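You operate a simulated robot arm through the tools that you are given. There is no shell and no other tool.

The job below is to be done with a simulated robot arm. You get a single attempt, and the scene is never put back.

## Task
Fit the brake drawer with a fuse of its rating, then unlock and switch the row on.
Fine: shut the drawer before you unlock. Where these are worked on the way, their far stop is far enough and under half their travel is too little: brake drawer.

The check looks at the end state, three seconds after you hand in, the way a careful person would. Anything else that was tipped, shoved, dropped, spilled or broken makes it a failure.

## Robot
A 7-joint arm with a two-finger gripper, fixed in place. Base frame: the origin is on the floor under the middle of its stand, x ahead of it, y to its left, z up. Lengths are in mm, angles in degrees, forces in N, time in s.
With the tool pointing down near the work surface it reaches from about 340 to 720 mm from the base axis. Its first joint turns from -66.0 to 66.0 degrees. Payload 2.45 kg.
The TCP is the grasp point between the finger pads, 26 mm short of the fingertips. In the tool frame z runs along the fingers and y along their closing line. The gripper opens to 96 mm; its body begins 69 mm behind the TCP.
Orientation is that of the tool frame in the base frame, as [roll, pitch, yaw] about the fixed x, y, z axes, in that order (R = Rz(yaw) Ry(pitch) Rx(roll)). With the fingers straight down and closing along the base's y, the tool's x points along the base's -x, its y along +y and its z along -z.

## Interface
- The arm moves only by the tool jog_arm. Its argument "increments" is a list that holds one entry, the list of rows, each a list of 7 numbers: the shift along the tool's x, y, z in units of 400 mm (1.0 is 400 mm), then the turn, a rotation vector about the tool's x, y, z in units of 60 degrees (1.0 is 60 degrees), then the finger opening in mm, from 0 to 96. In form: [[[dx, dy, dz, ax, ay, az, gripper], ...]]. A call has 1 to 20 rows; each row is the pose to reach, as a shift and turn from the pose commanded when the call began, along the tool's axes at that moment. A call with a number of a shift or a turn outside -1 to 1 is refused whole. A row lasts 0.2 s, in which the tool goes at most 50 mm and 8.6 degrees; a call with a longer step from one row to the next is refused whole, and so is a gripper value outside its range. Where a pose cannot be reached the arm comes as near as it can. A force on the tool above 60 N (or 10 N above the force at the start of the call, whichever is more), or a blocked arm, ends the call early, and 0.2 s more pass. The fingers move at their own pace (about 50 mm/s each) and stop on an object; they squeeze with about 23 N. The grip force told is the motor's: it shows also when the fingers shut on nothing. Time passes only in rows, and 0.2 s behind the last, so rows that repeat a pose let the fingers close. The reply holds the time, the measured pose of the TCP, the force on the tool along the base axes, the opening and the grip force, in the units named above and with some noise, with the torque about the TCP (base axes, N m) and any sound that the robot's microphone picked up.
- Cameras (640 x 400 px; columns grow to the right, rows downward): "scene" is fixed at [181.8, -401.3, 1440]; the picture's right is [0.64, -0.77, 0.00], its down [-0.31, -0.26, -0.92] and it looks along [0.71, 0.58, -0.40] (base axes); focal length 214 px, centre (320, 200). "wrist" rides on the gripper at [82, 3, -98] in the tool frame; the picture's right is [-0.04, 1.00, 0.00], its down [-0.73, -0.03, -0.68] and it looks along [-0.68, -0.03, 0.73] (tool axes); focal length 256 px, centre (320, 200). There is no depth. A picture from a camera that has moved, and an enlarged one, comes with that camera's place and axes in the base frame and with its lens.
- snapshot(camera): a new picture of that camera. The clock stands still meanwhile.
- enlarge(camera, box): a new picture of the part [left, top, right, bottom] of that camera's present view, enlarged. The clock stands still meanwhile.
- sign_off(): hands the job in; it is judged then, once.

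Nothing tells you positions but the pictures and the camera data. Unless the task says otherwise, let go and move clear before handing in.

The tools are called after ">>>" as a command line: name --argument value ..., lists and objects as JSON in quotes. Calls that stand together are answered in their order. jog_arm: Moves the arm, as the interface text tells. Its arguments: {"type":"object","properties":{"increments":{"type":"array","items":{"type":"array","items":{"type":"array","items":{"type":"number"}}}}},"required":["increments"]} The other tools are called the same way: snapshot (camera) takes a picture; enlarge (camera, box) takes an enlarged picture of a part of a camera's view; sign_off () hands the job in.

At the start:

```text
time_s: 0.0
ee_pos: [349.7, -117.2, 1356.8]
tool_rot: [179.9, 0.0, 180.0]
wrist_force: [-0.6, -0.4, -0.5]
moment: [-0.02, -0.02, -0.01]
opening: 96.3
gripper_force: 0.0
```

scene: 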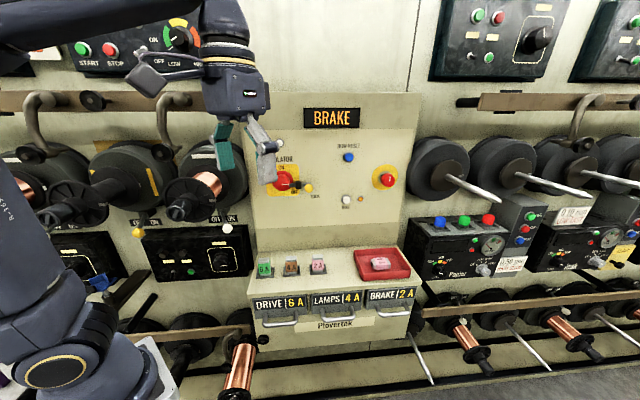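
wrist: 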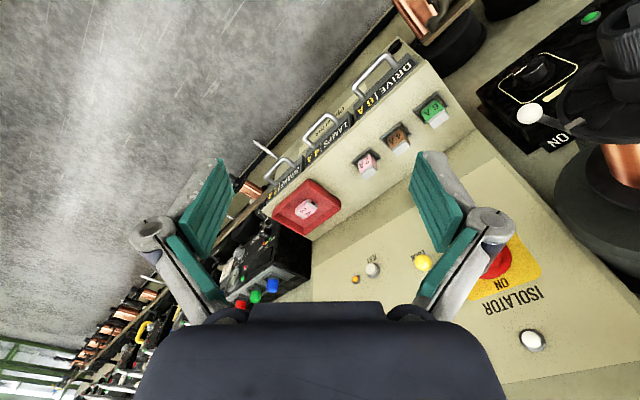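

I see a wall panel labelled BRAKE with an isolator, buttons and three drawers (DRIVE 6A, LAMPS 4A, BRAKE 2A), with fuses standing on the top of the drawer box. I'll look closer before moving.

>>> enlarge --camera "scene" --box '[240, 230, 430, 340]'

>>> enlarge --camera "scene" --box '[240, 90, 430, 220]'

>>> enlarge --camera "wrist" --box '[230, 40, 470, 240]'

>>> enlarge --camera "wrist" --box '[320, 200, 580, 370]'

```text
3.37 times, centred on (335, 285) of scene
camera zoom: at [181.8, -401.3, 1440.0], right [0.64, -0.77, 0.0], down [-0.31, -0.26, -0.92], along [0.71, 0.58, -0.4], focal length 722 px, centre (270, -86)
```

zoom: 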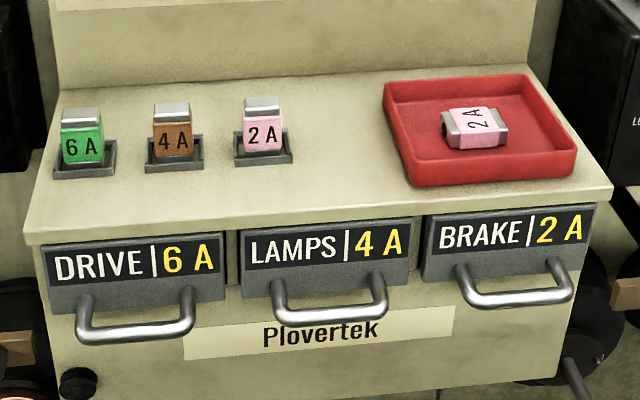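

```text
3.08 times, centred on (335, 155) of scene
camera zoom: at [181.8, -401.3, 1440.0], right [0.64, -0.77, 0.0], down [-0.31, -0.26, -0.92], along [0.71, 0.58, -0.4], focal length 660 px, centre (274, 338)
```

zoom: 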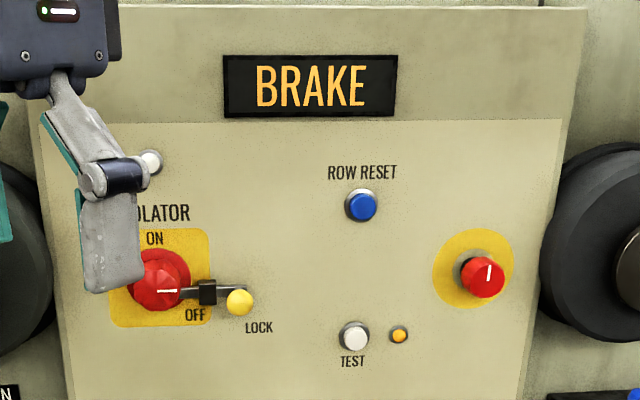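

```text
2.00 times, centred on (350, 140) of wrist
camera zoom: at [267.9, -115.2, 1454.2], right [0.04, 1.0, 0.0], down [0.73, -0.03, 0.68], along [0.68, -0.03, -0.73], focal length 512 px, centre (260, 320)
```

zoom: 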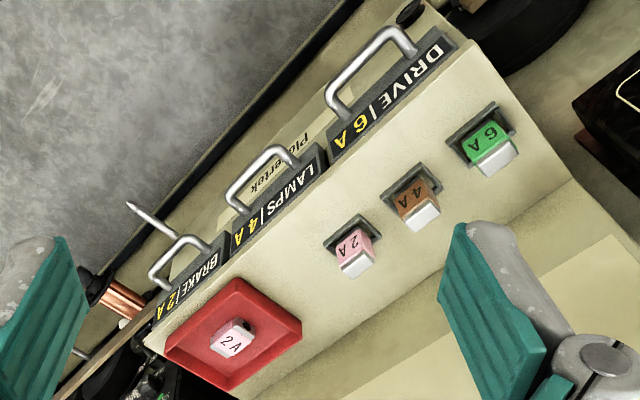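

```text
2.35 times, centred on (450, 285) of wrist
camera zoom: at [267.9, -115.2, 1454.2], right [0.04, 1.0, 0.0], down [0.73, -0.03, 0.68], along [0.68, -0.03, -0.73], focal length 602 px, centre (14, 0)
```

zoom: 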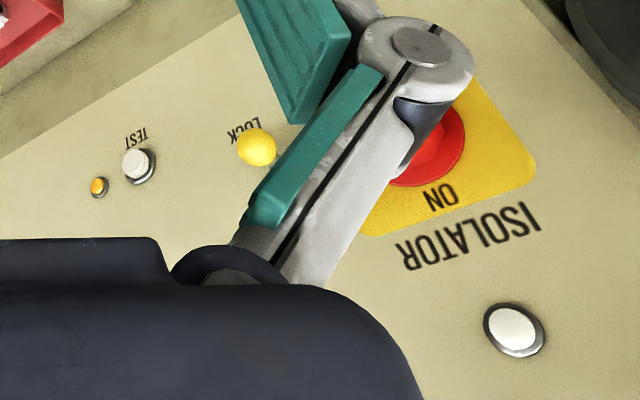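

The panel seems to run along about (0.68, -0.73) in x-y, with the drawers' top near z 900. I'll zoom in on the fuses and the isolator for details.

>>> enlarge --camera "scene" --box '[350, 240, 420, 284]'

>>> enlarge --camera "scene" --box '[250, 250, 334, 302]'

>>> enlarge --camera "scene" --box '[355, 280, 425, 324]'

>>> enlarge --camera "scene" --box '[330, 130, 420, 206]'

>>> enlarge --camera "scene" --box '[260, 130, 340, 206]'

>>> enlarge --camera "wrist" --box '[250, 160, 350, 240]'

>>> enlarge --camera "wrist" --box '[350, 80, 460, 180]'

```text
9.09 times, centred on (385, 262) of scene
camera zoom: at [181.8, -401.3, 1440.0], right [0.64, -0.77, 0.0], down [-0.31, -0.26, -0.92], along [0.71, 0.58, -0.4], focal length 1950 px, centre (-271, -364)
```

zoom: 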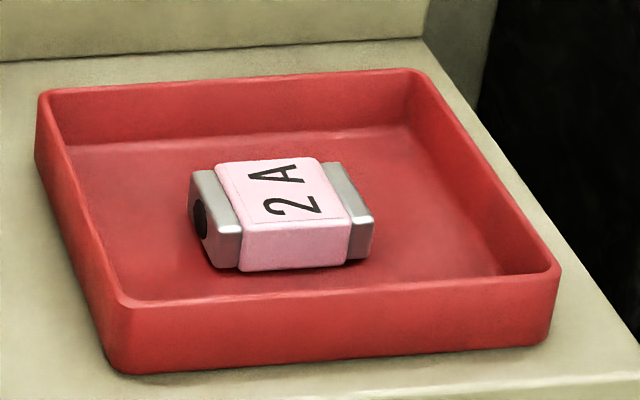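

```text
7.62 times, centred on (292, 276) of scene
camera zoom: at [181.8, -401.3, 1440.0], right [0.64, -0.77, 0.0], down [-0.31, -0.26, -0.92], along [0.71, 0.58, -0.4], focal length 1634 px, centre (533, -379)
```

zoom: 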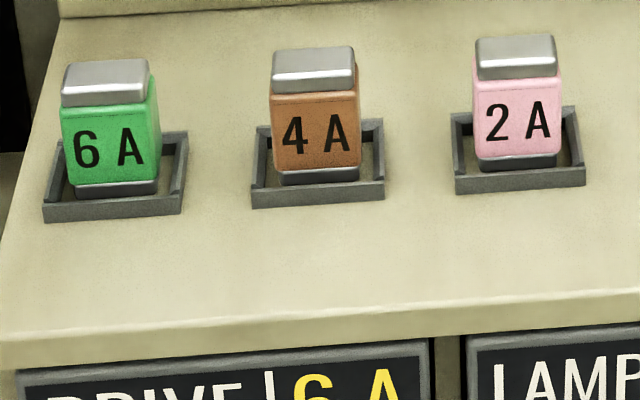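

```text
9.09 times, centred on (390, 302) of scene
camera zoom: at [181.8, -401.3, 1440.0], right [0.64, -0.77, 0.0], down [-0.31, -0.26, -0.92], along [0.71, 0.58, -0.4], focal length 1950 px, centre (-316, -727)
```

zoom: 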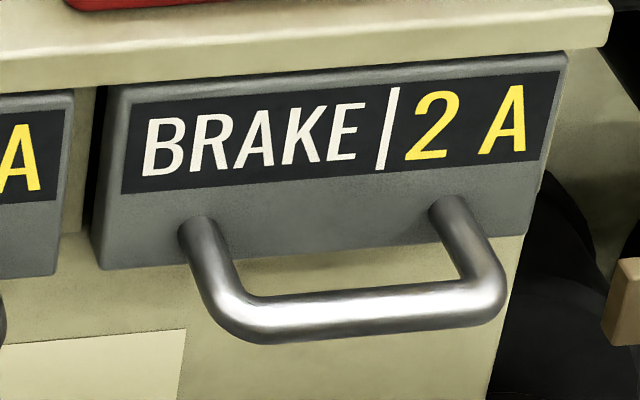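

```text
5.26 times, centred on (375, 168) of scene
camera zoom: at [181.8, -401.3, 1440.0], right [0.64, -0.77, 0.0], down [-0.31, -0.26, -0.92], along [0.71, 0.58, -0.4], focal length 1129 px, centre (30, 368)
```

zoom: 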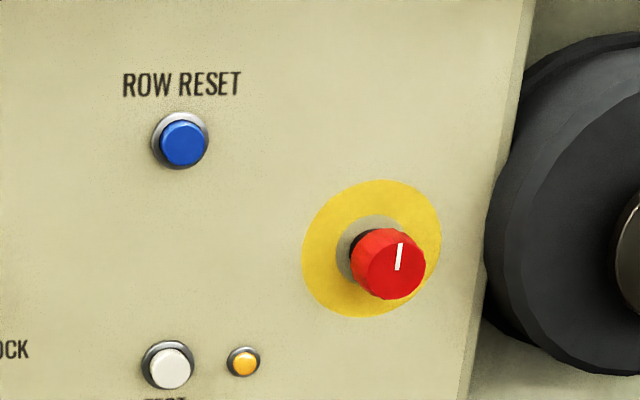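

```text
5.26 times, centred on (300, 168) of scene
camera zoom: at [181.8, -401.3, 1440.0], right [0.64, -0.77, 0.0], down [-0.31, -0.26, -0.92], along [0.71, 0.58, -0.4], focal length 1129 px, centre (425, 368)
```

zoom: 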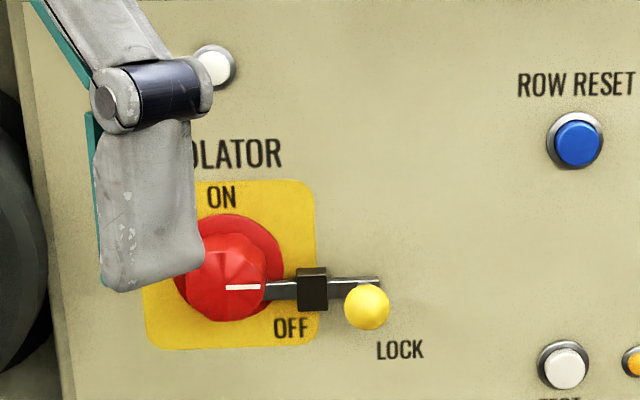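

```text
5.00 times, centred on (300, 200) of wrist
camera zoom: at [267.9, -115.2, 1454.2], right [0.04, 1.0, 0.0], down [0.73, -0.03, 0.68], along [0.68, -0.03, -0.73], focal length 1280 px, centre (420, 200)
```

zoom: 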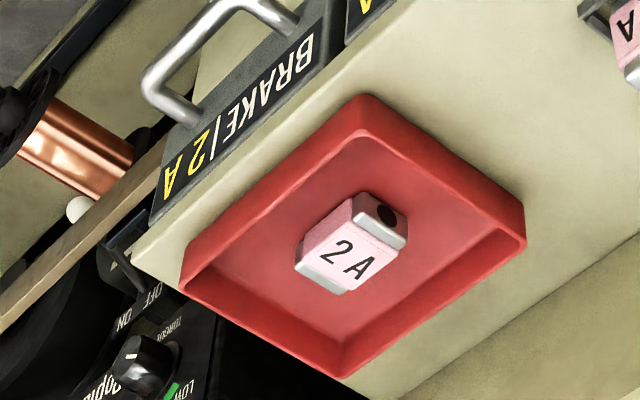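

```text
4.00 times, centred on (405, 130) of wrist
camera zoom: at [267.9, -115.2, 1454.2], right [0.04, 1.0, 0.0], down [0.73, -0.03, 0.68], along [0.68, -0.03, -0.73], focal length 1024 px, centre (-20, 480)
```

zoom: 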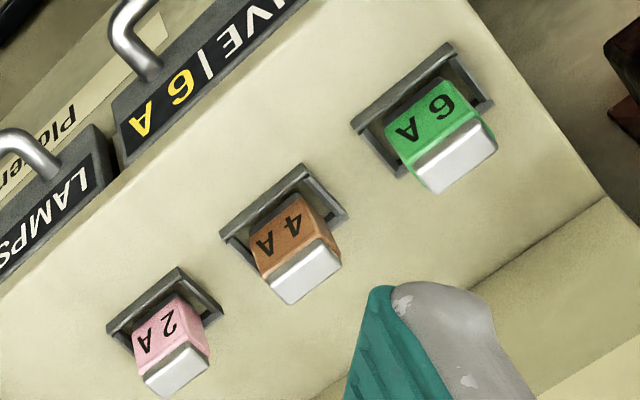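

The 2 A fuse in the red tray has a dark spot on its end cap, which suggests it is spent. The rack's 2 A fuse (about [637, -15, 930]) looks clean. I'll move the arm to face the panel and get closer views.

>>> jog_arm --increments '[[[-0.07, -0.03, 0.06, 0, 0, -0.1186, 96], [-0.14, -0.065, 0.12, 0, 0, -0.237, 96], [-0.21, -0.1, 0.18, 0, 0, -0.356, 96], [-0.28, -0.135, 0.24, 0, 0, -0.474, 96], [-0.35, -0.17, 0.3, 0, 0, -0.593, 96], [-0.42, -0.2, 0.36, 0, 0, -0.7117, 96]]]'

>>> snapshot --camera "wrist"

>>> snapshot --camera "scene"

```text
time_s: 1.4
ee_pos: [516.7, -199.1, 1213.1]
tool_rot: [-180.0, 0.1, -137.3]
wrist_force: [0.5, -0.3, -0.3]
moment: [-0.02, 0.0, 0.02]
opening: 96.1
gripper_force: 0.0
```

```text
taken
camera wrist: at [454.2, -252.9, 1310.3], right [-0.65, 0.76, 0.0], down [0.56, 0.48, 0.68], along [0.52, 0.44, -0.73], focal length 256 px, centre (320, 200)
```

wrist: 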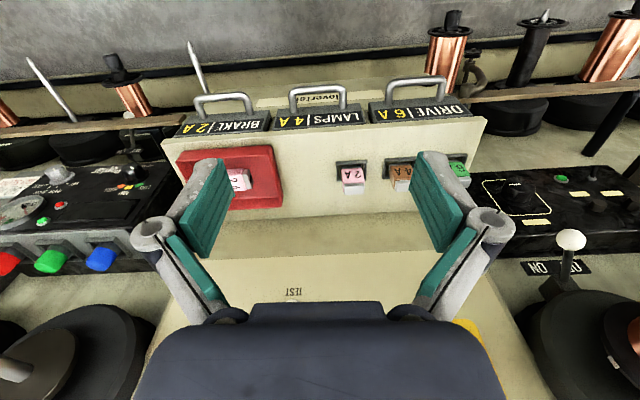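

```text
taken
```

scene: 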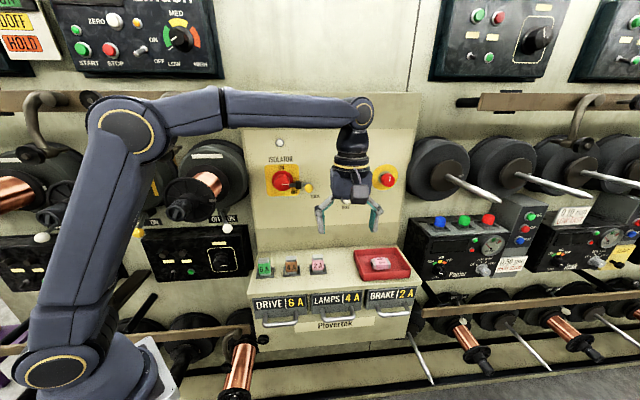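

The wrist view now faces the drawers squarely. I'll zoom to measure the drawer handle, the fuse, and the panel direction.

>>> enlarge --camera "wrist" --box '[160, 70, 320, 220]'

>>> enlarge --camera "wrist" --box '[320, 70, 500, 220]'

>>> enlarge --camera "scene" --box '[250, 130, 340, 206]'

```text
2.67 times, centred on (240, 145) of wrist
camera zoom: at [454.2, -252.9, 1310.3], right [-0.65, 0.76, 0.0], down [0.56, 0.48, 0.68], along [0.52, 0.44, -0.73], focal length 683 px, centre (533, 347)
```

zoom: 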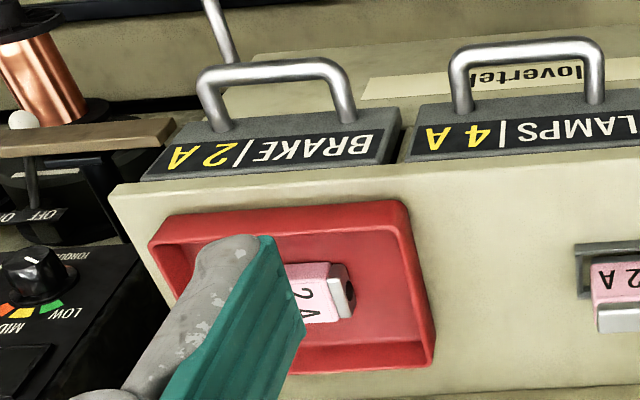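

```text
2.67 times, centred on (410, 145) of wrist
camera zoom: at [454.2, -252.9, 1310.3], right [-0.65, 0.76, 0.0], down [0.56, 0.48, 0.68], along [0.52, 0.44, -0.73], focal length 683 px, centre (80, 347)
```

zoom: 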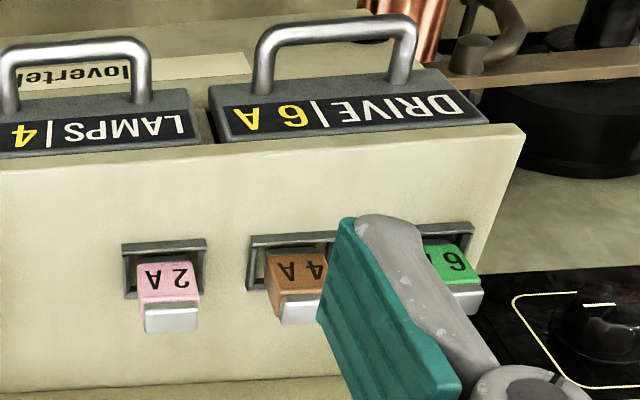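

```text
5.26 times, centred on (295, 168) of scene
camera zoom: at [181.8, -401.3, 1440.0], right [0.64, -0.77, 0.0], down [-0.31, -0.26, -0.92], along [0.71, 0.58, -0.4], focal length 1129 px, centre (452, 368)
```

zoom: 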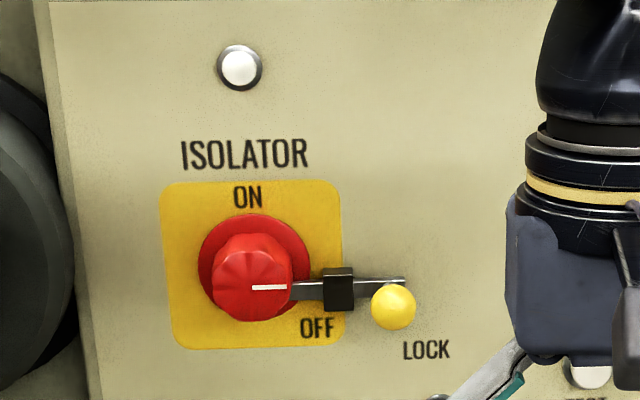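

I estimate the panel is at 45° (its face normal points to (-0.71, -0.71)), the drawer box top at z≈897, the brake handle at about [724, -274, 815] and the 2 A spare at about [637, -16, 930]. I'll check the fingers' thickness and go to a viewing pose near the brake drawer.

>>> enlarge --camera "scene" --box '[300, 150, 400, 250]'

>>> jog_arm --increments '[[[0.05, -0.08, 0.05, 0, 0, -0.02, 96], [0.1, -0.17, 0.1, 0, 0, -0.04, 96], [0.15, -0.25, 0.15, 0, 0, -0.04, 96], [0.2, -0.33, 0.2, 0, 0, -0.04, 96]]]'

>>> snapshot --camera "wrist"

```text
4.00 times, centred on (350, 200) of scene
camera zoom: at [181.8, -401.3, 1440.0], right [0.64, -0.77, 0.0], down [-0.31, -0.26, -0.92], along [0.71, 0.58, -0.4], focal length 858 px, centre (200, 200)
```

zoom: 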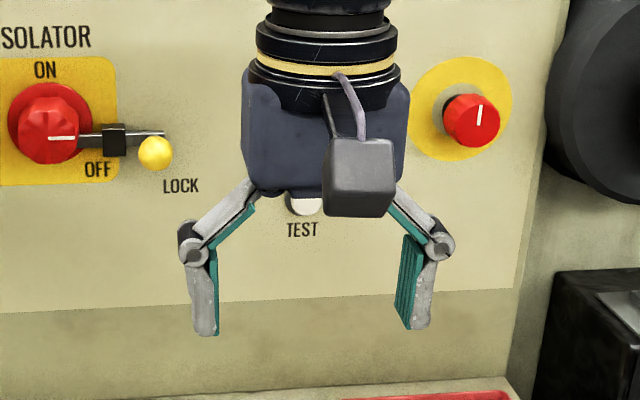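

```text
time_s: 2.4
ee_pos: [547.2, -350.7, 1133.6]
tool_rot: [-179.9, 0.0, -134.8]
wrist_force: [-0.1, 0.3, 0.0]
moment: [0.01, 0.0, 0.0]
opening: 95.8
gripper_force: 0.1
```

```text
taken
camera wrist: at [488.1, -406.0, 1231.3], right [-0.68, 0.73, 0.0], down [0.54, 0.5, 0.68], along [0.5, 0.46, -0.73], focal length 256 px, centre (320, 200)
```

wrist: 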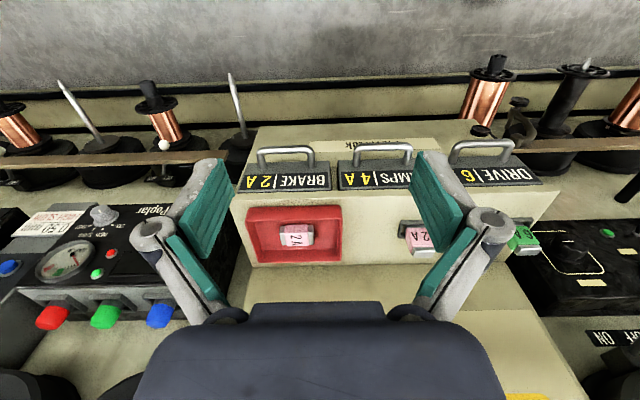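

The fingers look about 15 mm thick, and the gap behind the brake handle's bar looks about 30 mm. I'll zoom in from this new viewpoint to triangulate better.

>>> enlarge --camera "wrist" --box '[220, 130, 420, 270]'

>>> enlarge --camera "wrist" --box '[230, 135, 350, 205]'

```text
2.86 times, centred on (320, 200) of wrist
camera zoom: at [488.1, -406.0, 1231.3], right [-0.68, 0.73, 0.0], down [0.54, 0.5, 0.68], along [0.5, 0.46, -0.73], focal length 731 px, centre (320, 200)
```

zoom: 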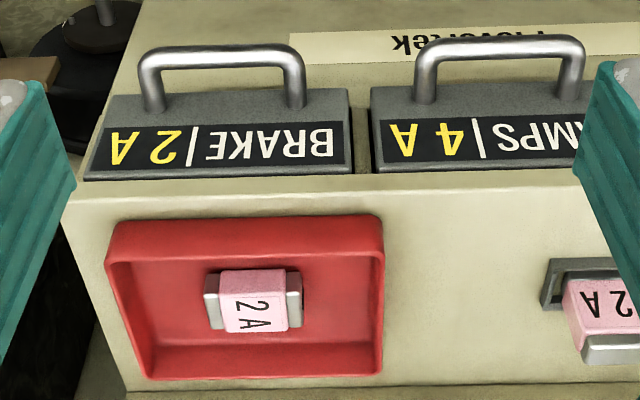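

```text
5.33 times, centred on (290, 170) of wrist
camera zoom: at [488.1, -406.0, 1231.3], right [-0.68, 0.73, 0.0], down [0.54, 0.5, 0.68], along [0.5, 0.46, -0.73], focal length 1365 px, centre (480, 360)
```

zoom: 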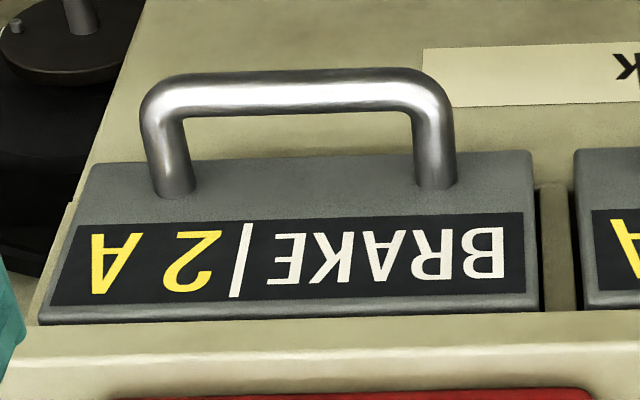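

The brake handle's bar centre triangulates well to about [733, -272, 798], with the drawer face at n≈368 (distance along the panel normal). I'll turn the tool so the fingers close along the pull direction, staying well in front of the panel.

>>> jog_arm --increments '[[[-0.03, -0.015, 0.04, 0, 0, 0.13, 96], [-0.06, -0.03, 0.08, 0, 0, 0.26, 90], [-0.09, -0.045, 0.12, 0, 0, 0.39, 80], [-0.12, -0.06, 0.16, 0, 0, 0.52, 70], [-0.15, -0.075, 0.2, 0, 0, 0.65, 60], [-0.18, -0.09, 0.25, 0, 0, 0.78, 60], [-0.21, -0.1, 0.3, 0, 0, 0.9, 60], [-0.228, -0.111, 0.325, 0, 0, 1.0, 60]]]'

```text
time_s: 4.2
ee_pos: [640.8, -312.8, 1002.1]
tool_rot: [-180.0, 0.0, 165.0]
wrist_force: [-0.3, -0.4, -0.1]
moment: [0.03, 0.01, 0.0]
opening: 60.0
gripper_force: 0.0
out of reach, approached as far as the arm can: row 8
```

The tool-down reach ends around 715 mm here, so I'll lean the tool outward and toward the panel (about 37° tilt) to reach the brake handle. Next is a pre-grasp pose about 120 mm back from the bar.

>>> jog_arm --increments '[[[-0.003, 0.0126, 0.034, -0.0466, -0.063, 0.0729, 60], [-0.0064, 0.0252, 0.0675, -0.0931, -0.126, 0.1458, 50], [-0.0096, 0.0378, 0.101, -0.1397, -0.189, 0.2186, 40], [-0.0128, 0.0504, 0.135, -0.1862, -0.2519, 0.2915, 30], [-0.016, 0.063, 0.169, -0.2328, -0.3149, 0.3644, 24], [-0.0192, 0.0756, 0.2025, -0.2793, -0.3779, 0.4373, 24], [-0.0223, 0.0882, 0.236, -0.3259, -0.4408, 0.5101, 24], [-0.0255, 0.1008, 0.27, -0.3724, -0.5038, 0.583, 24]]]'

>>> snapshot --camera "wrist"

>>> snapshot --camera "scene"

```text
time_s: 6.0
ee_pos: [660.3, -278.2, 893.8]
tool_rot: [148.4, 20.4, 122.9]
wrist_force: [0.5, 0.9, -0.2]
moment: [0.0, 0.02, 0.02]
opening: 23.8
gripper_force: 0.1
```

```text
taken
camera wrist: at [560.9, -215.1, 945.3], right [0.64, 0.58, 0.5], down [-0.05, -0.62, 0.78], along [0.77, -0.52, -0.36], focal length 256 px, centre (320, 200)
```

wrist: 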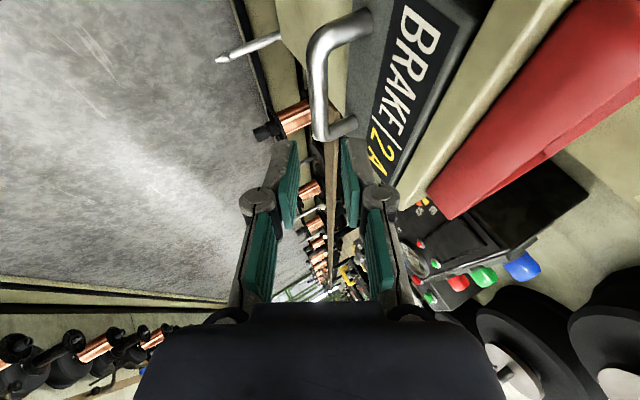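

```text
taken
```

scene: 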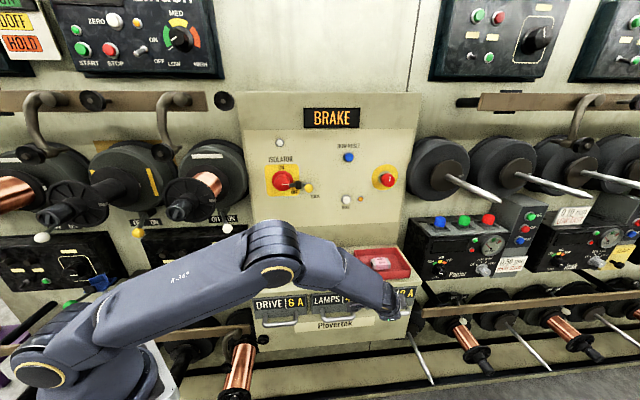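

The gripper now points at the brake handle from above-left, and the bar appears between the fingers. I'll zoom to check alignment before sliding in.

>>> enlarge --camera "wrist" --box '[230, 0, 430, 220]'

>>> enlarge --camera "scene" --box '[340, 240, 440, 340]'

```text
1.82 times, centred on (330, 110) of wrist
camera zoom: at [560.9, -215.1, 945.3], right [0.64, 0.58, 0.5], down [-0.05, -0.62, 0.78], along [0.77, -0.52, -0.36], focal length 465 px, centre (302, 364)
```

zoom: 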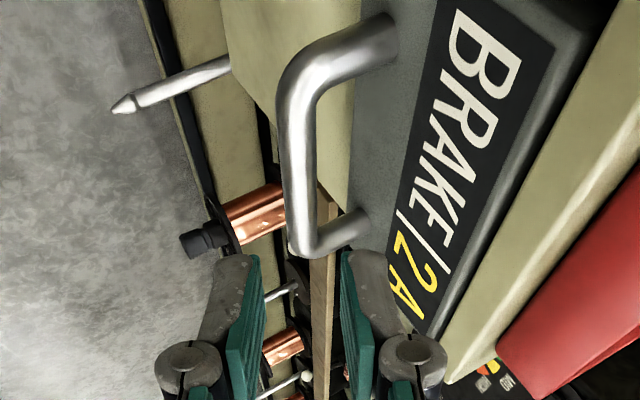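

```text
4.00 times, centred on (390, 290) of scene
camera zoom: at [181.8, -401.3, 1440.0], right [0.64, -0.77, 0.0], down [-0.31, -0.26, -0.92], along [0.71, 0.58, -0.4], focal length 858 px, centre (40, -160)
```

zoom: 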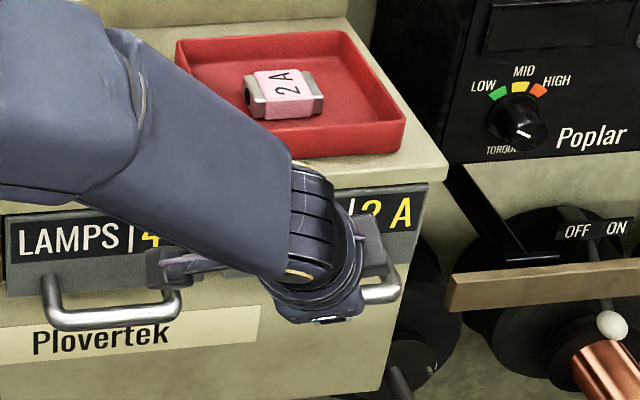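

The bar is centred between the fingers within about 1 mm. Next I slide in along the tool axis by 112 mm and look before closing.

>>> jog_arm --increments '[[[-0.005, -0.005, 0.07, 0, 0, 0, 24], [-0.01, -0.005, 0.14, 0, 0, 0, 24], [-0.015, -0.005, 0.2, 0, 0, 0, 24], [-0.015, -0.005, 0.24, 0, 0, 0, 24], [-0.015, -0.005, 0.28, 0, 0, 0, 24]]]'

>>> snapshot --camera "wrist"

>>> enlarge --camera "scene" --box '[340, 240, 440, 340]'

```text
time_s: 7.2
ee_pos: [729.1, -278.9, 805.5]
tool_rot: [148.5, 20.4, 123.0]
wrist_force: [-0.1, 0.4, 0.2]
moment: [0.02, 0.0, 0.03]
opening: 23.9
gripper_force: 0.0
```

```text
taken
camera wrist: at [630.1, -216.8, 856.8], right [0.64, 0.59, 0.5], down [-0.05, -0.62, 0.78], along [0.77, -0.52, -0.36], focal length 256 px, centre (320, 200)
```

wrist: 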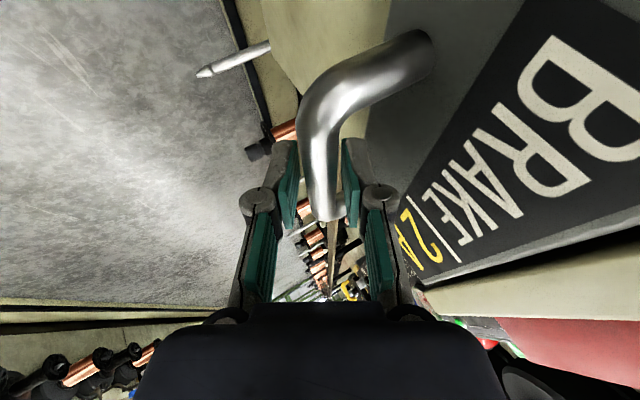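

```text
4.00 times, centred on (390, 290) of scene
camera zoom: at [181.8, -401.3, 1440.0], right [0.64, -0.77, 0.0], down [-0.31, -0.26, -0.92], along [0.71, 0.58, -0.4], focal length 858 px, centre (40, -160)
```

zoom: 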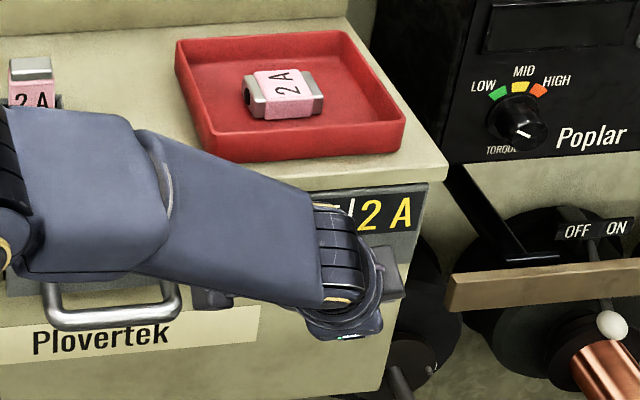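

The bar sits between the pads. I close the grip on it now.

>>> jog_arm --increments '[[[0, 0, 0, 0, 0, 0, 8], [0, 0, 0, 0, 0, 0, 0], [0, 0, 0, 0, 0, 0, 0], [0, 0, 0, 0, 0, 0, 0]]]'

>>> snapshot --camera "wrist"

```text
time_s: 8.2
ee_pos: [729.4, -278.3, 806.1]
tool_rot: [148.5, 20.5, 123.2]
wrist_force: [1.1, 1.4, 5.2]
moment: [-0.02, 0.02, 0.7]
opening: 14.7
gripper_force: 41.4
```

```text
taken
camera wrist: at [630.2, -216.6, 857.3], right [0.63, 0.59, 0.5], down [-0.05, -0.62, 0.78], along [0.77, -0.52, -0.36], focal length 256 px, centre (320, 200)
```

wrist: 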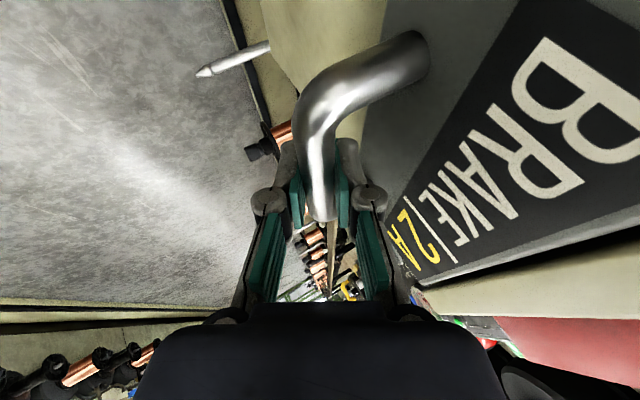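

The bar is held (opening 14.7 mm). Now I pull gently along the panel normal by 30 mm and check the forces.

>>> jog_arm --increments '[[[-0.0049, -0.0218, -0.0113, 0, 0, 0, 0], [-0.0098, -0.0436, -0.0225, 0, 0, 0, 0], [-0.0147, -0.0653, -0.0338, 0, 0, 0, 0]]]'

>>> snapshot --camera "scene"

```text
time_s: 9.0
ee_pos: [707.9, -298.5, 806.5]
tool_rot: [148.4, 20.4, 123.1]
wrist_force: [-9.4, 12.2, 18.6]
moment: [-0.46, -0.56, 0.27]
opening: 14.5
gripper_force: 40.8
```

```text
taken
```

scene: 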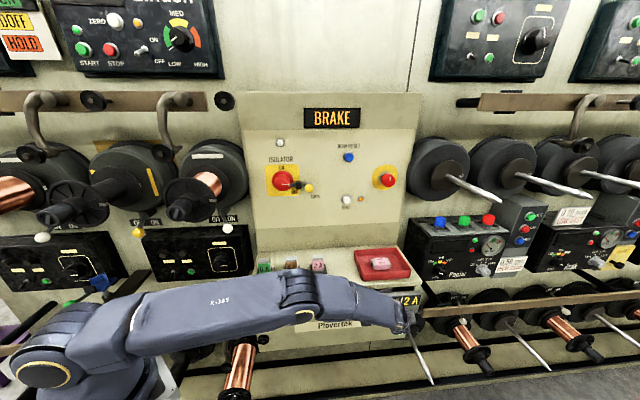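

The drawer is moving (about 30 mm so far), with some sideways and upward reaction (about 15–18 N). I'll ease toward -t and up slightly and re-check forces and the view.

>>> jog_arm --increments '[[[0.0023, 0.0, -0.001, 0, 0, 0, 0], [0.0023, 0.0, -0.001, 0, 0, 0, 0]]]'

>>> snapshot --camera "wrist"

>>> enlarge --camera "scene" --box '[340, 230, 450, 340]'

```text
time_s: 9.6
ee_pos: [707.5, -301.0, 806.7]
tool_rot: [148.4, 20.5, 123.0]
wrist_force: [-2.1, 3.4, 16.6]
moment: [0.08, 0.11, 0.79]
opening: 14.6
gripper_force: 40.5
```

```text
taken
camera wrist: at [608.9, -237.9, 856.9], right [0.63, 0.59, 0.5], down [-0.05, -0.62, 0.78], along [0.77, -0.52, -0.36], focal length 256 px, centre (320, 200)
```

wrist: 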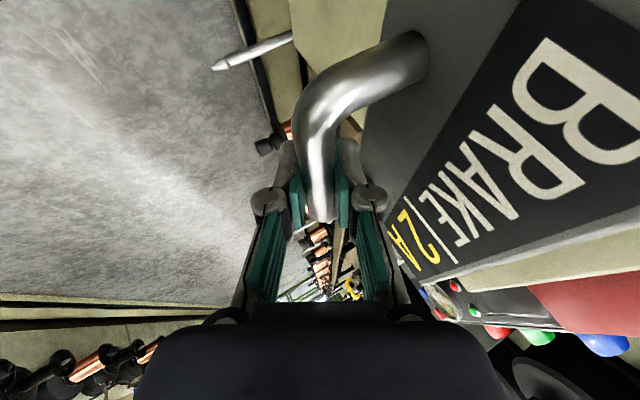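

```text
3.64 times, centred on (395, 285) of scene
camera zoom: at [181.4, -401.1, 1440.1], right [0.64, -0.77, 0.0], down [-0.31, -0.26, -0.92], along [0.71, 0.58, -0.4], focal length 780 px, centre (47, -109)
```

zoom: 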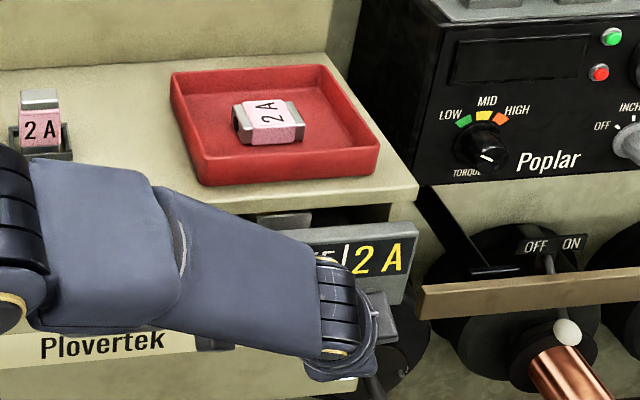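

The drawer is opening. I'll continue pulling, slightly relieving the vertical load.

>>> jog_arm --increments '[[[-0.0062, -0.02, -0.0143, 0, 0, 0, 0], [-0.0111, -0.0418, -0.0255, 0, 0, 0, 0], [-0.016, -0.0635, -0.0368, 0, 0, 0, 0], [-0.0209, -0.0853, -0.048, 0, 0, 0, 0]]]'

>>> enlarge --camera "scene" --box '[340, 230, 450, 340]'

```text
time_s: 10.6
ee_pos: [678.1, -329.0, 806.4]
tool_rot: [148.7, 20.5, 123.1]
wrist_force: [3.9, -4.8, -4.8]
moment: [-0.83, -0.82, -0.02]
opening: 14.7
gripper_force: 40.3
```

```text
3.64 times, centred on (395, 285) of scene
camera zoom: at [182.0, -401.4, 1439.9], right [0.64, -0.77, 0.0], down [-0.31, -0.26, -0.92], along [0.71, 0.58, -0.4], focal length 780 px, centre (47, -109)
```

zoom: 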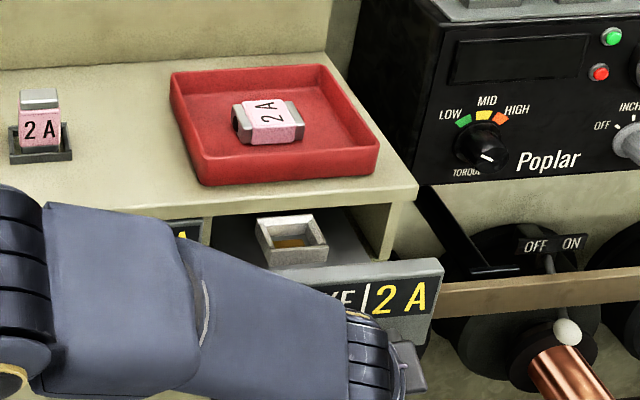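

I see an empty socket inside the drawer now (about 72 mm out). I'll keep pulling toward the far stop.

>>> jog_arm --increments '[[[-0.0049, -0.0218, -0.0113, 0, 0, 0, 0], [-0.0098, -0.0436, -0.0225, 0, 0, 0, 0], [-0.0147, -0.0653, -0.0338, 0, 0, 0, 0]]]'

>>> enlarge --camera "scene" --box '[340, 230, 450, 340]'

```text
time_s: 11.4
ee_pos: [659.7, -350.0, 805.8]
tool_rot: [148.5, 20.4, 123.0]
wrist_force: [5.1, -4.3, -3.5]
moment: [-0.38, -0.38, 0.29]
opening: 14.6
gripper_force: 40.8
```

```text
3.64 times, centred on (395, 285) of scene
camera zoom: at [182.0, -401.4, 1439.9], right [0.64, -0.77, 0.0], down [-0.31, -0.26, -0.92], along [0.71, 0.58, -0.4], focal length 780 px, centre (47, -109)
```

zoom: 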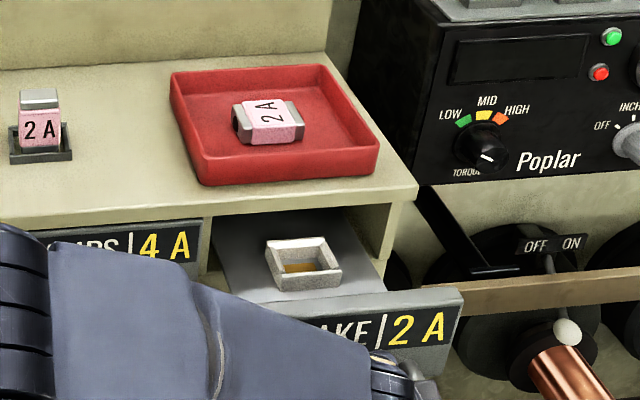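

The drawer is about 100 mm out and moving freely. I keep pulling.

>>> jog_arm --increments '[[[-0.0049, -0.0218, -0.0113, 0, 0, 0, 0], [-0.0098, -0.0436, -0.0225, 0, 0, 0, 0], [-0.0147, -0.0653, -0.0338, 0, 0, 0, 0]]]'

>>> snapshot --camera "scene"

```text
time_s: 12.2
ee_pos: [635.6, -371.2, 805.4]
tool_rot: [148.6, 20.4, 122.9]
wrist_force: [9.0, -8.5, -11.3]
moment: [-0.3, -0.25, 0.41]
opening: 14.9
gripper_force: 41.3
```

```text
taken
```

scene: 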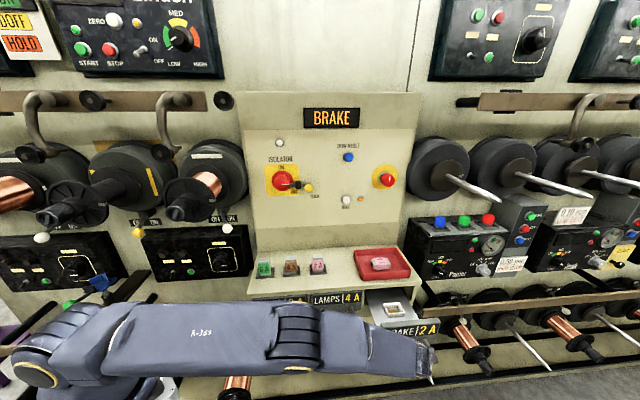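

The drawer is about 132 mm out and no stop has been felt yet. I'll relieve the side load and continue.

>>> jog_arm --increments '[[[-0.0063, -0.023, -0.0083, 0, 0, 0, 0], [-0.0112, -0.0448, -0.0195, 0, 0, 0, 0], [-0.0161, -0.0665, -0.0308, 0, 0, 0, 0]]]'

>>> enlarge --camera "scene" --box '[340, 240, 460, 360]'

```text
time_s: 13.0
ee_pos: [617.0, -391.9, 806.4]
tool_rot: [148.4, 20.3, 123.1]
wrist_force: [-4.9, 5.8, 7.2]
moment: [0.48, 0.51, 0.99]
opening: 14.6
gripper_force: 40.8
```

```text
3.33 times, centred on (400, 300) of scene
camera zoom: at [181.6, -401.0, 1440.1], right [0.64, -0.77, 0.0], down [-0.31, -0.26, -0.92], along [0.71, 0.58, -0.4], focal length 715 px, centre (53, -133)
```

zoom: 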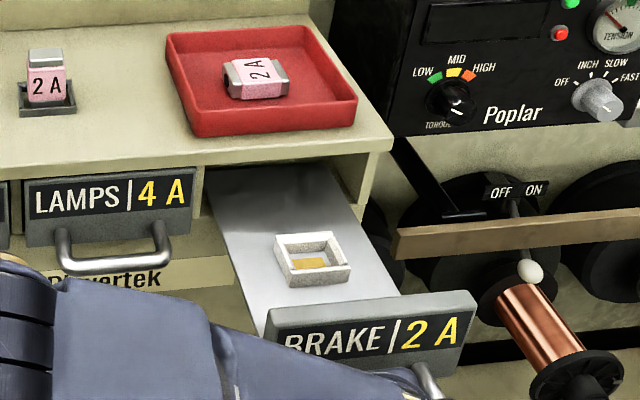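

The drawer is about 160 mm out and the socket is well exposed. I'll try a little further to find the stop.

>>> jog_arm --increments '[[[-0.0025, -0.0109, -0.0056, 0, 0, 0, 0], [-0.0049, -0.0218, -0.0113, 0, 0, 0, 0], [-0.0074, -0.0327, -0.0169, 0, 0, 0, 0]]]'

```text
time_s: 13.8
ee_pos: [605.5, -402.6, 805.1]
tool_rot: [148.3, 20.4, 123.1]
wrist_force: [-6.6, 8.8, 6.7]
moment: [0.24, 0.3, 0.87]
opening: 14.8
gripper_force: 40.5
```

>>> jog_arm --increments '[[[-0.0025, -0.0109, -0.0056, 0, 0, 0, 0], [-0.0049, -0.0218, -0.0113, 0, 0, 0, 0], [-0.0074, -0.0327, -0.0169, 0, 0, 0, 0]]]'

>>> enlarge --camera "scene" --box '[340, 240, 460, 360]'

```text
time_s: 14.6
ee_pos: [602.5, -405.7, 805.2]
tool_rot: [147.8, 20.1, 123.5]
wrist_force: [36.8, 23.2, -4.6]
moment: [-0.09, -0.15, 0.12]
opening: 14.6
gripper_force: 41.2
```

```text
3.33 times, centred on (400, 300) of scene
camera zoom: at [182.8, -400.8, 1440.0], right [0.64, -0.77, 0.0], down [-0.31, -0.26, -0.91], along [0.71, 0.58, -0.4], focal length 715 px, centre (53, -133)
```

zoom: 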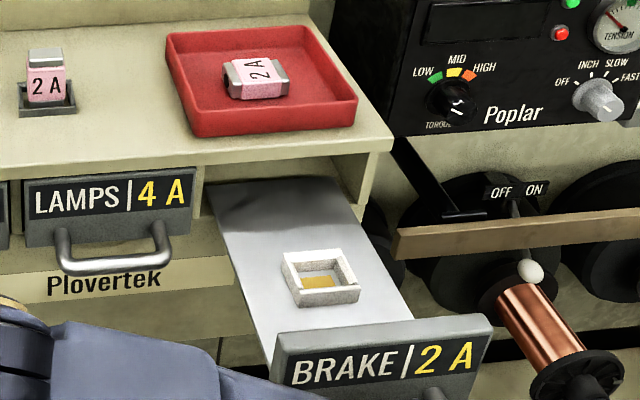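

The far stop is reached at about 180 mm of travel. I relax the pull, then open slightly and back out along the tool axis.

>>> jog_arm --increments '[[[0.0025, 0.0109, 0.0056, 0, 0, 0, 0], [0.0049, 0.0218, 0.0113, 0, 0, 0, 0], [0.0055, 0.0245, 0.0127, 0, 0, 0, 0]]]'

```text
time_s: 15.4
ee_pos: [602.4, -405.5, 805.6]
tool_rot: [148.6, 20.4, 123.3]
wrist_force: [-10.5, 20.1, 18.0]
moment: [0.0, -0.09, 0.73]
opening: 14.7
gripper_force: 40.6
```

>>> jog_arm --increments '[[[0, 0, 0, 0, 0, 0, 18], [0, 0, 0, 0, 0, 0, 24], [0, 0, 0, 0, 0, 0, 24]]]'

>>> snapshot --camera "wrist"

```text
time_s: 16.2
ee_pos: [602.7, -406.4, 804.9]
tool_rot: [148.5, 20.4, 123.0]
wrist_force: [0.2, 0.5, -0.5]
moment: [-0.03, 0.01, 0.01]
opening: 24.0
gripper_force: 0.1
```

```text
taken
camera wrist: at [504.8, -343.6, 856.4], right [0.64, 0.59, 0.5], down [-0.05, -0.62, 0.78], along [0.77, -0.52, -0.36], focal length 256 px, centre (320, 200)
```

wrist: 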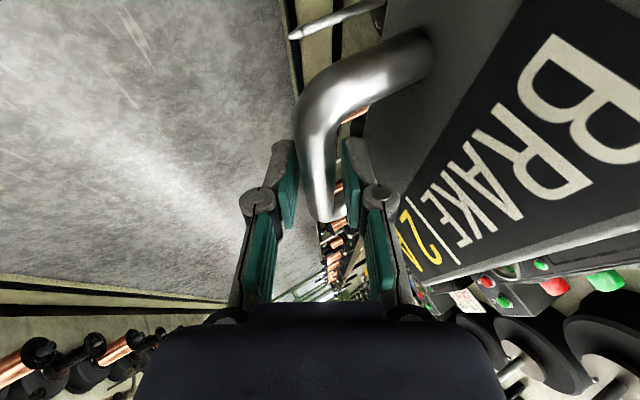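

The grip is released with no load. I back out along the tool axis, then look from above.

>>> jog_arm --increments '[[[0, 0, -0.06, 0, 0, 0, 24], [0, 0, -0.14, 0, 0, 0, 24], [0, 0, -0.23, 0, 0, 0, 24], [0, 0, -0.32, 0, 0, 0, 30], [0, 0, -0.4, 0, 0, 0, 40], [0, 0, -0.48, 0, 0, 0, 50]]]'

>>> snapshot --camera "wrist"

>>> snapshot --camera "scene"

```text
time_s: 17.6
ee_pos: [489.1, -413.6, 958.2]
tool_rot: [148.4, 20.4, 123.0]
wrist_force: [-0.8, -0.5, 1.6]
moment: [0.03, 0.0, 0.0]
opening: 50.1
gripper_force: 0.1
```

```text
taken
camera wrist: at [389.2, -350.3, 1010.6], right [0.64, 0.59, 0.5], down [-0.05, -0.62, 0.78], along [0.77, -0.52, -0.36], focal length 256 px, centre (320, 200)
```

wrist: 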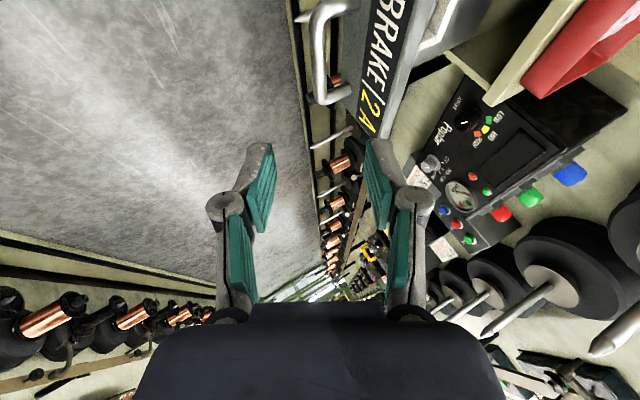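

```text
taken
```

scene: 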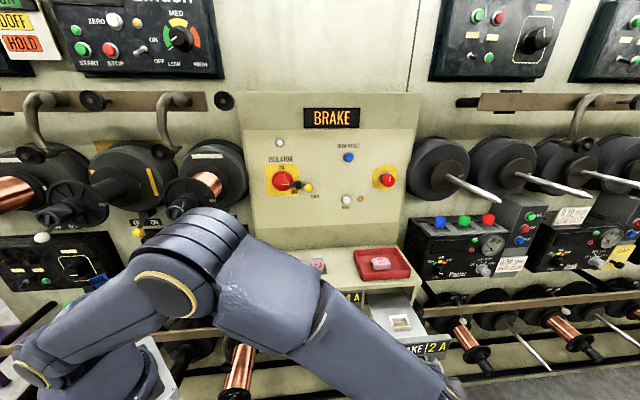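

The drawer stays open. I'll zoom on the socket in the drawer for measuring.

>>> enlarge --camera "scene" --box '[350, 290, 460, 360]'

>>> enlarge --camera "scene" --box '[300, 245, 440, 335]'

```text
5.71 times, centred on (405, 325) of scene
camera zoom: at [181.8, -401.3, 1440.0], right [0.64, -0.77, 0.0], down [-0.31, -0.26, -0.92], along [0.71, 0.58, -0.4], focal length 1226 px, centre (-166, -514)
```

zoom: 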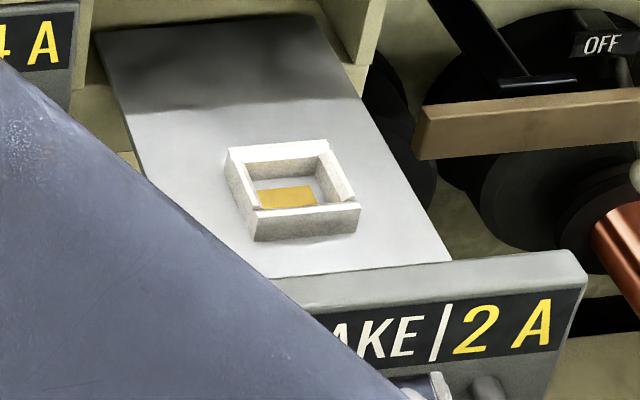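

```text
4.44 times, centred on (370, 290) of scene
camera zoom: at [181.8, -401.3, 1440.0], right [0.64, -0.77, 0.0], down [-0.31, -0.26, -0.92], along [0.71, 0.58, -0.4], focal length 953 px, centre (98, -200)
```

zoom: 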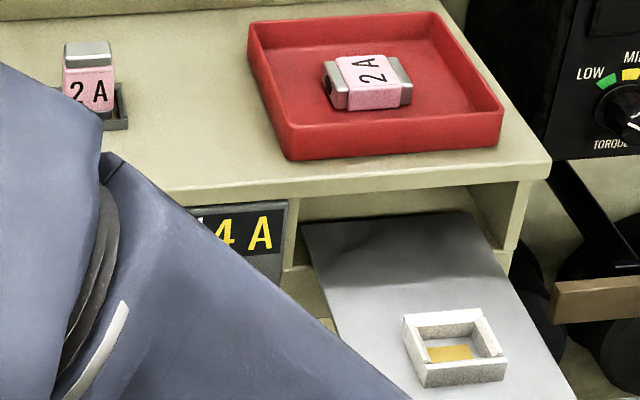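

The drawer socket is a white frame with a gold contact, empty. Now I'll turn the tool to the fuse-handling orientation (fingers closing front-to-back, leaning 20° outward) and view the drawer socket from it.

>>> jog_arm --increments '[[[0.0682, 0.0785, -0.0086, 0.0753, 0.0096, -0.0301, 60], [0.1363, 0.157, -0.0172, 0.1506, 0.0192, -0.0602, 60], [0.2045, 0.2355, -0.0258, 0.226, 0.0289, -0.0903, 60], [0.2727, 0.314, -0.0343, 0.3013, 0.0385, -0.1203, 60], [0.3408, 0.3925, -0.0429, 0.3766, 0.0481, -0.1504, 60], [0.409, 0.471, -0.0515, 0.4519, 0.0577, -0.1805, 60]]]'

>>> snapshot --camera "wrist"

>>> snapshot --camera "scene"

```text
time_s: 19.0
ee_pos: [507.1, -170.1, 1011.8]
tool_rot: [179.9, 20.2, 135.0]
wrist_force: [-0.6, 0.4, 0.4]
moment: [-0.03, 0.04, 0.0]
opening: 59.8
gripper_force: 0.0
```

```text
taken
camera wrist: at [432.1, -90.6, 1075.9], right [0.73, 0.68, 0.02], down [0.3, -0.34, 0.89], along [0.61, -0.65, -0.46], focal length 256 px, centre (320, 200)
```

wrist: 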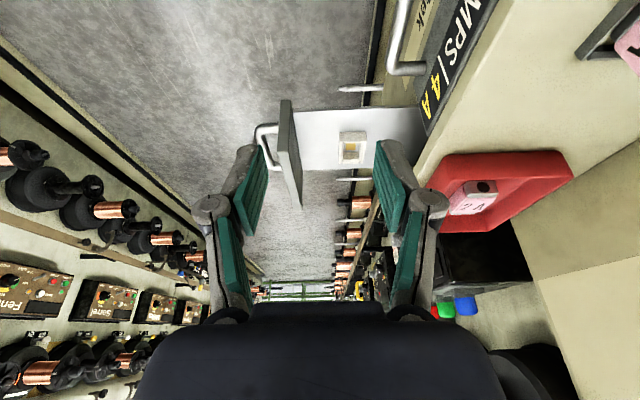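

```text
taken
```

scene: 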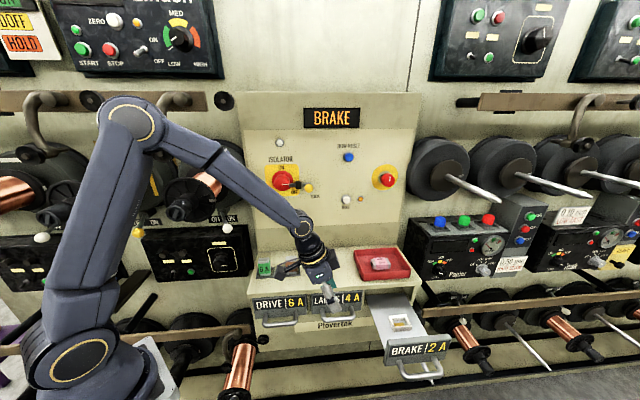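

>>> enlarge --camera "wrist" --box '[260, 80, 440, 220]'

>>> enlarge --camera "scene" --box '[350, 290, 460, 390]'

>>> enlarge --camera "wrist" --box '[400, 120, 600, 260]'

```text
2.86 times, centred on (350, 150) of wrist
camera zoom: at [432.1, -90.6, 1075.9], right [0.73, 0.68, 0.02], down [0.3, -0.34, 0.89], along [0.61, -0.65, -0.46], focal length 731 px, centre (234, 343)
```

zoom: 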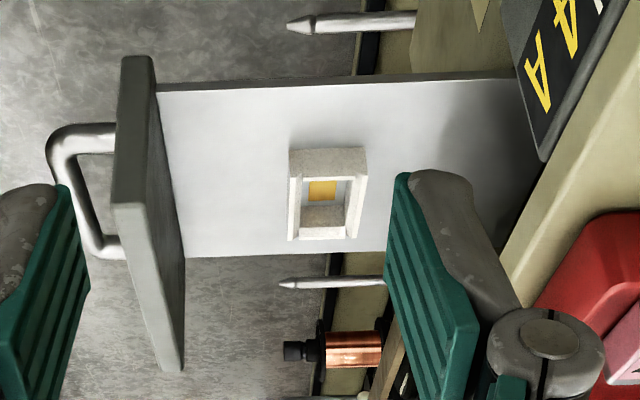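

```text
4.00 times, centred on (405, 340) of scene
camera zoom: at [181.8, -401.3, 1440.0], right [0.64, -0.77, 0.0], down [-0.31, -0.26, -0.92], along [0.71, 0.58, -0.4], focal length 858 px, centre (-20, -360)
```

zoom: 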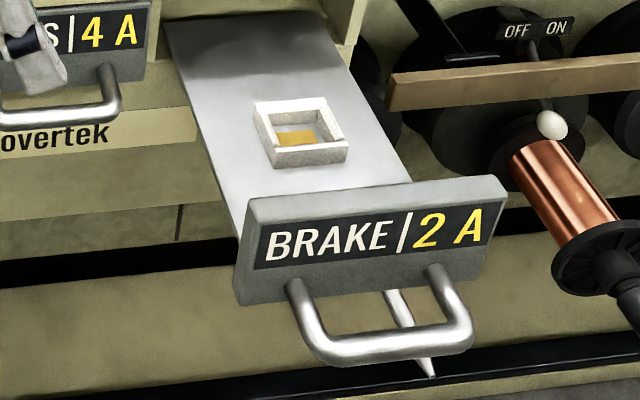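

```text
2.86 times, centred on (500, 190) of wrist
camera zoom: at [432.1, -90.6, 1075.9], right [0.73, 0.68, 0.02], down [0.3, -0.34, 0.89], along [0.61, -0.65, -0.46], focal length 731 px, centre (-194, 229)
```

zoom: 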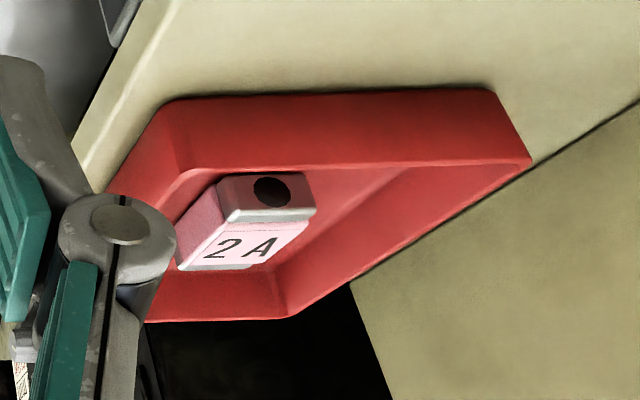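

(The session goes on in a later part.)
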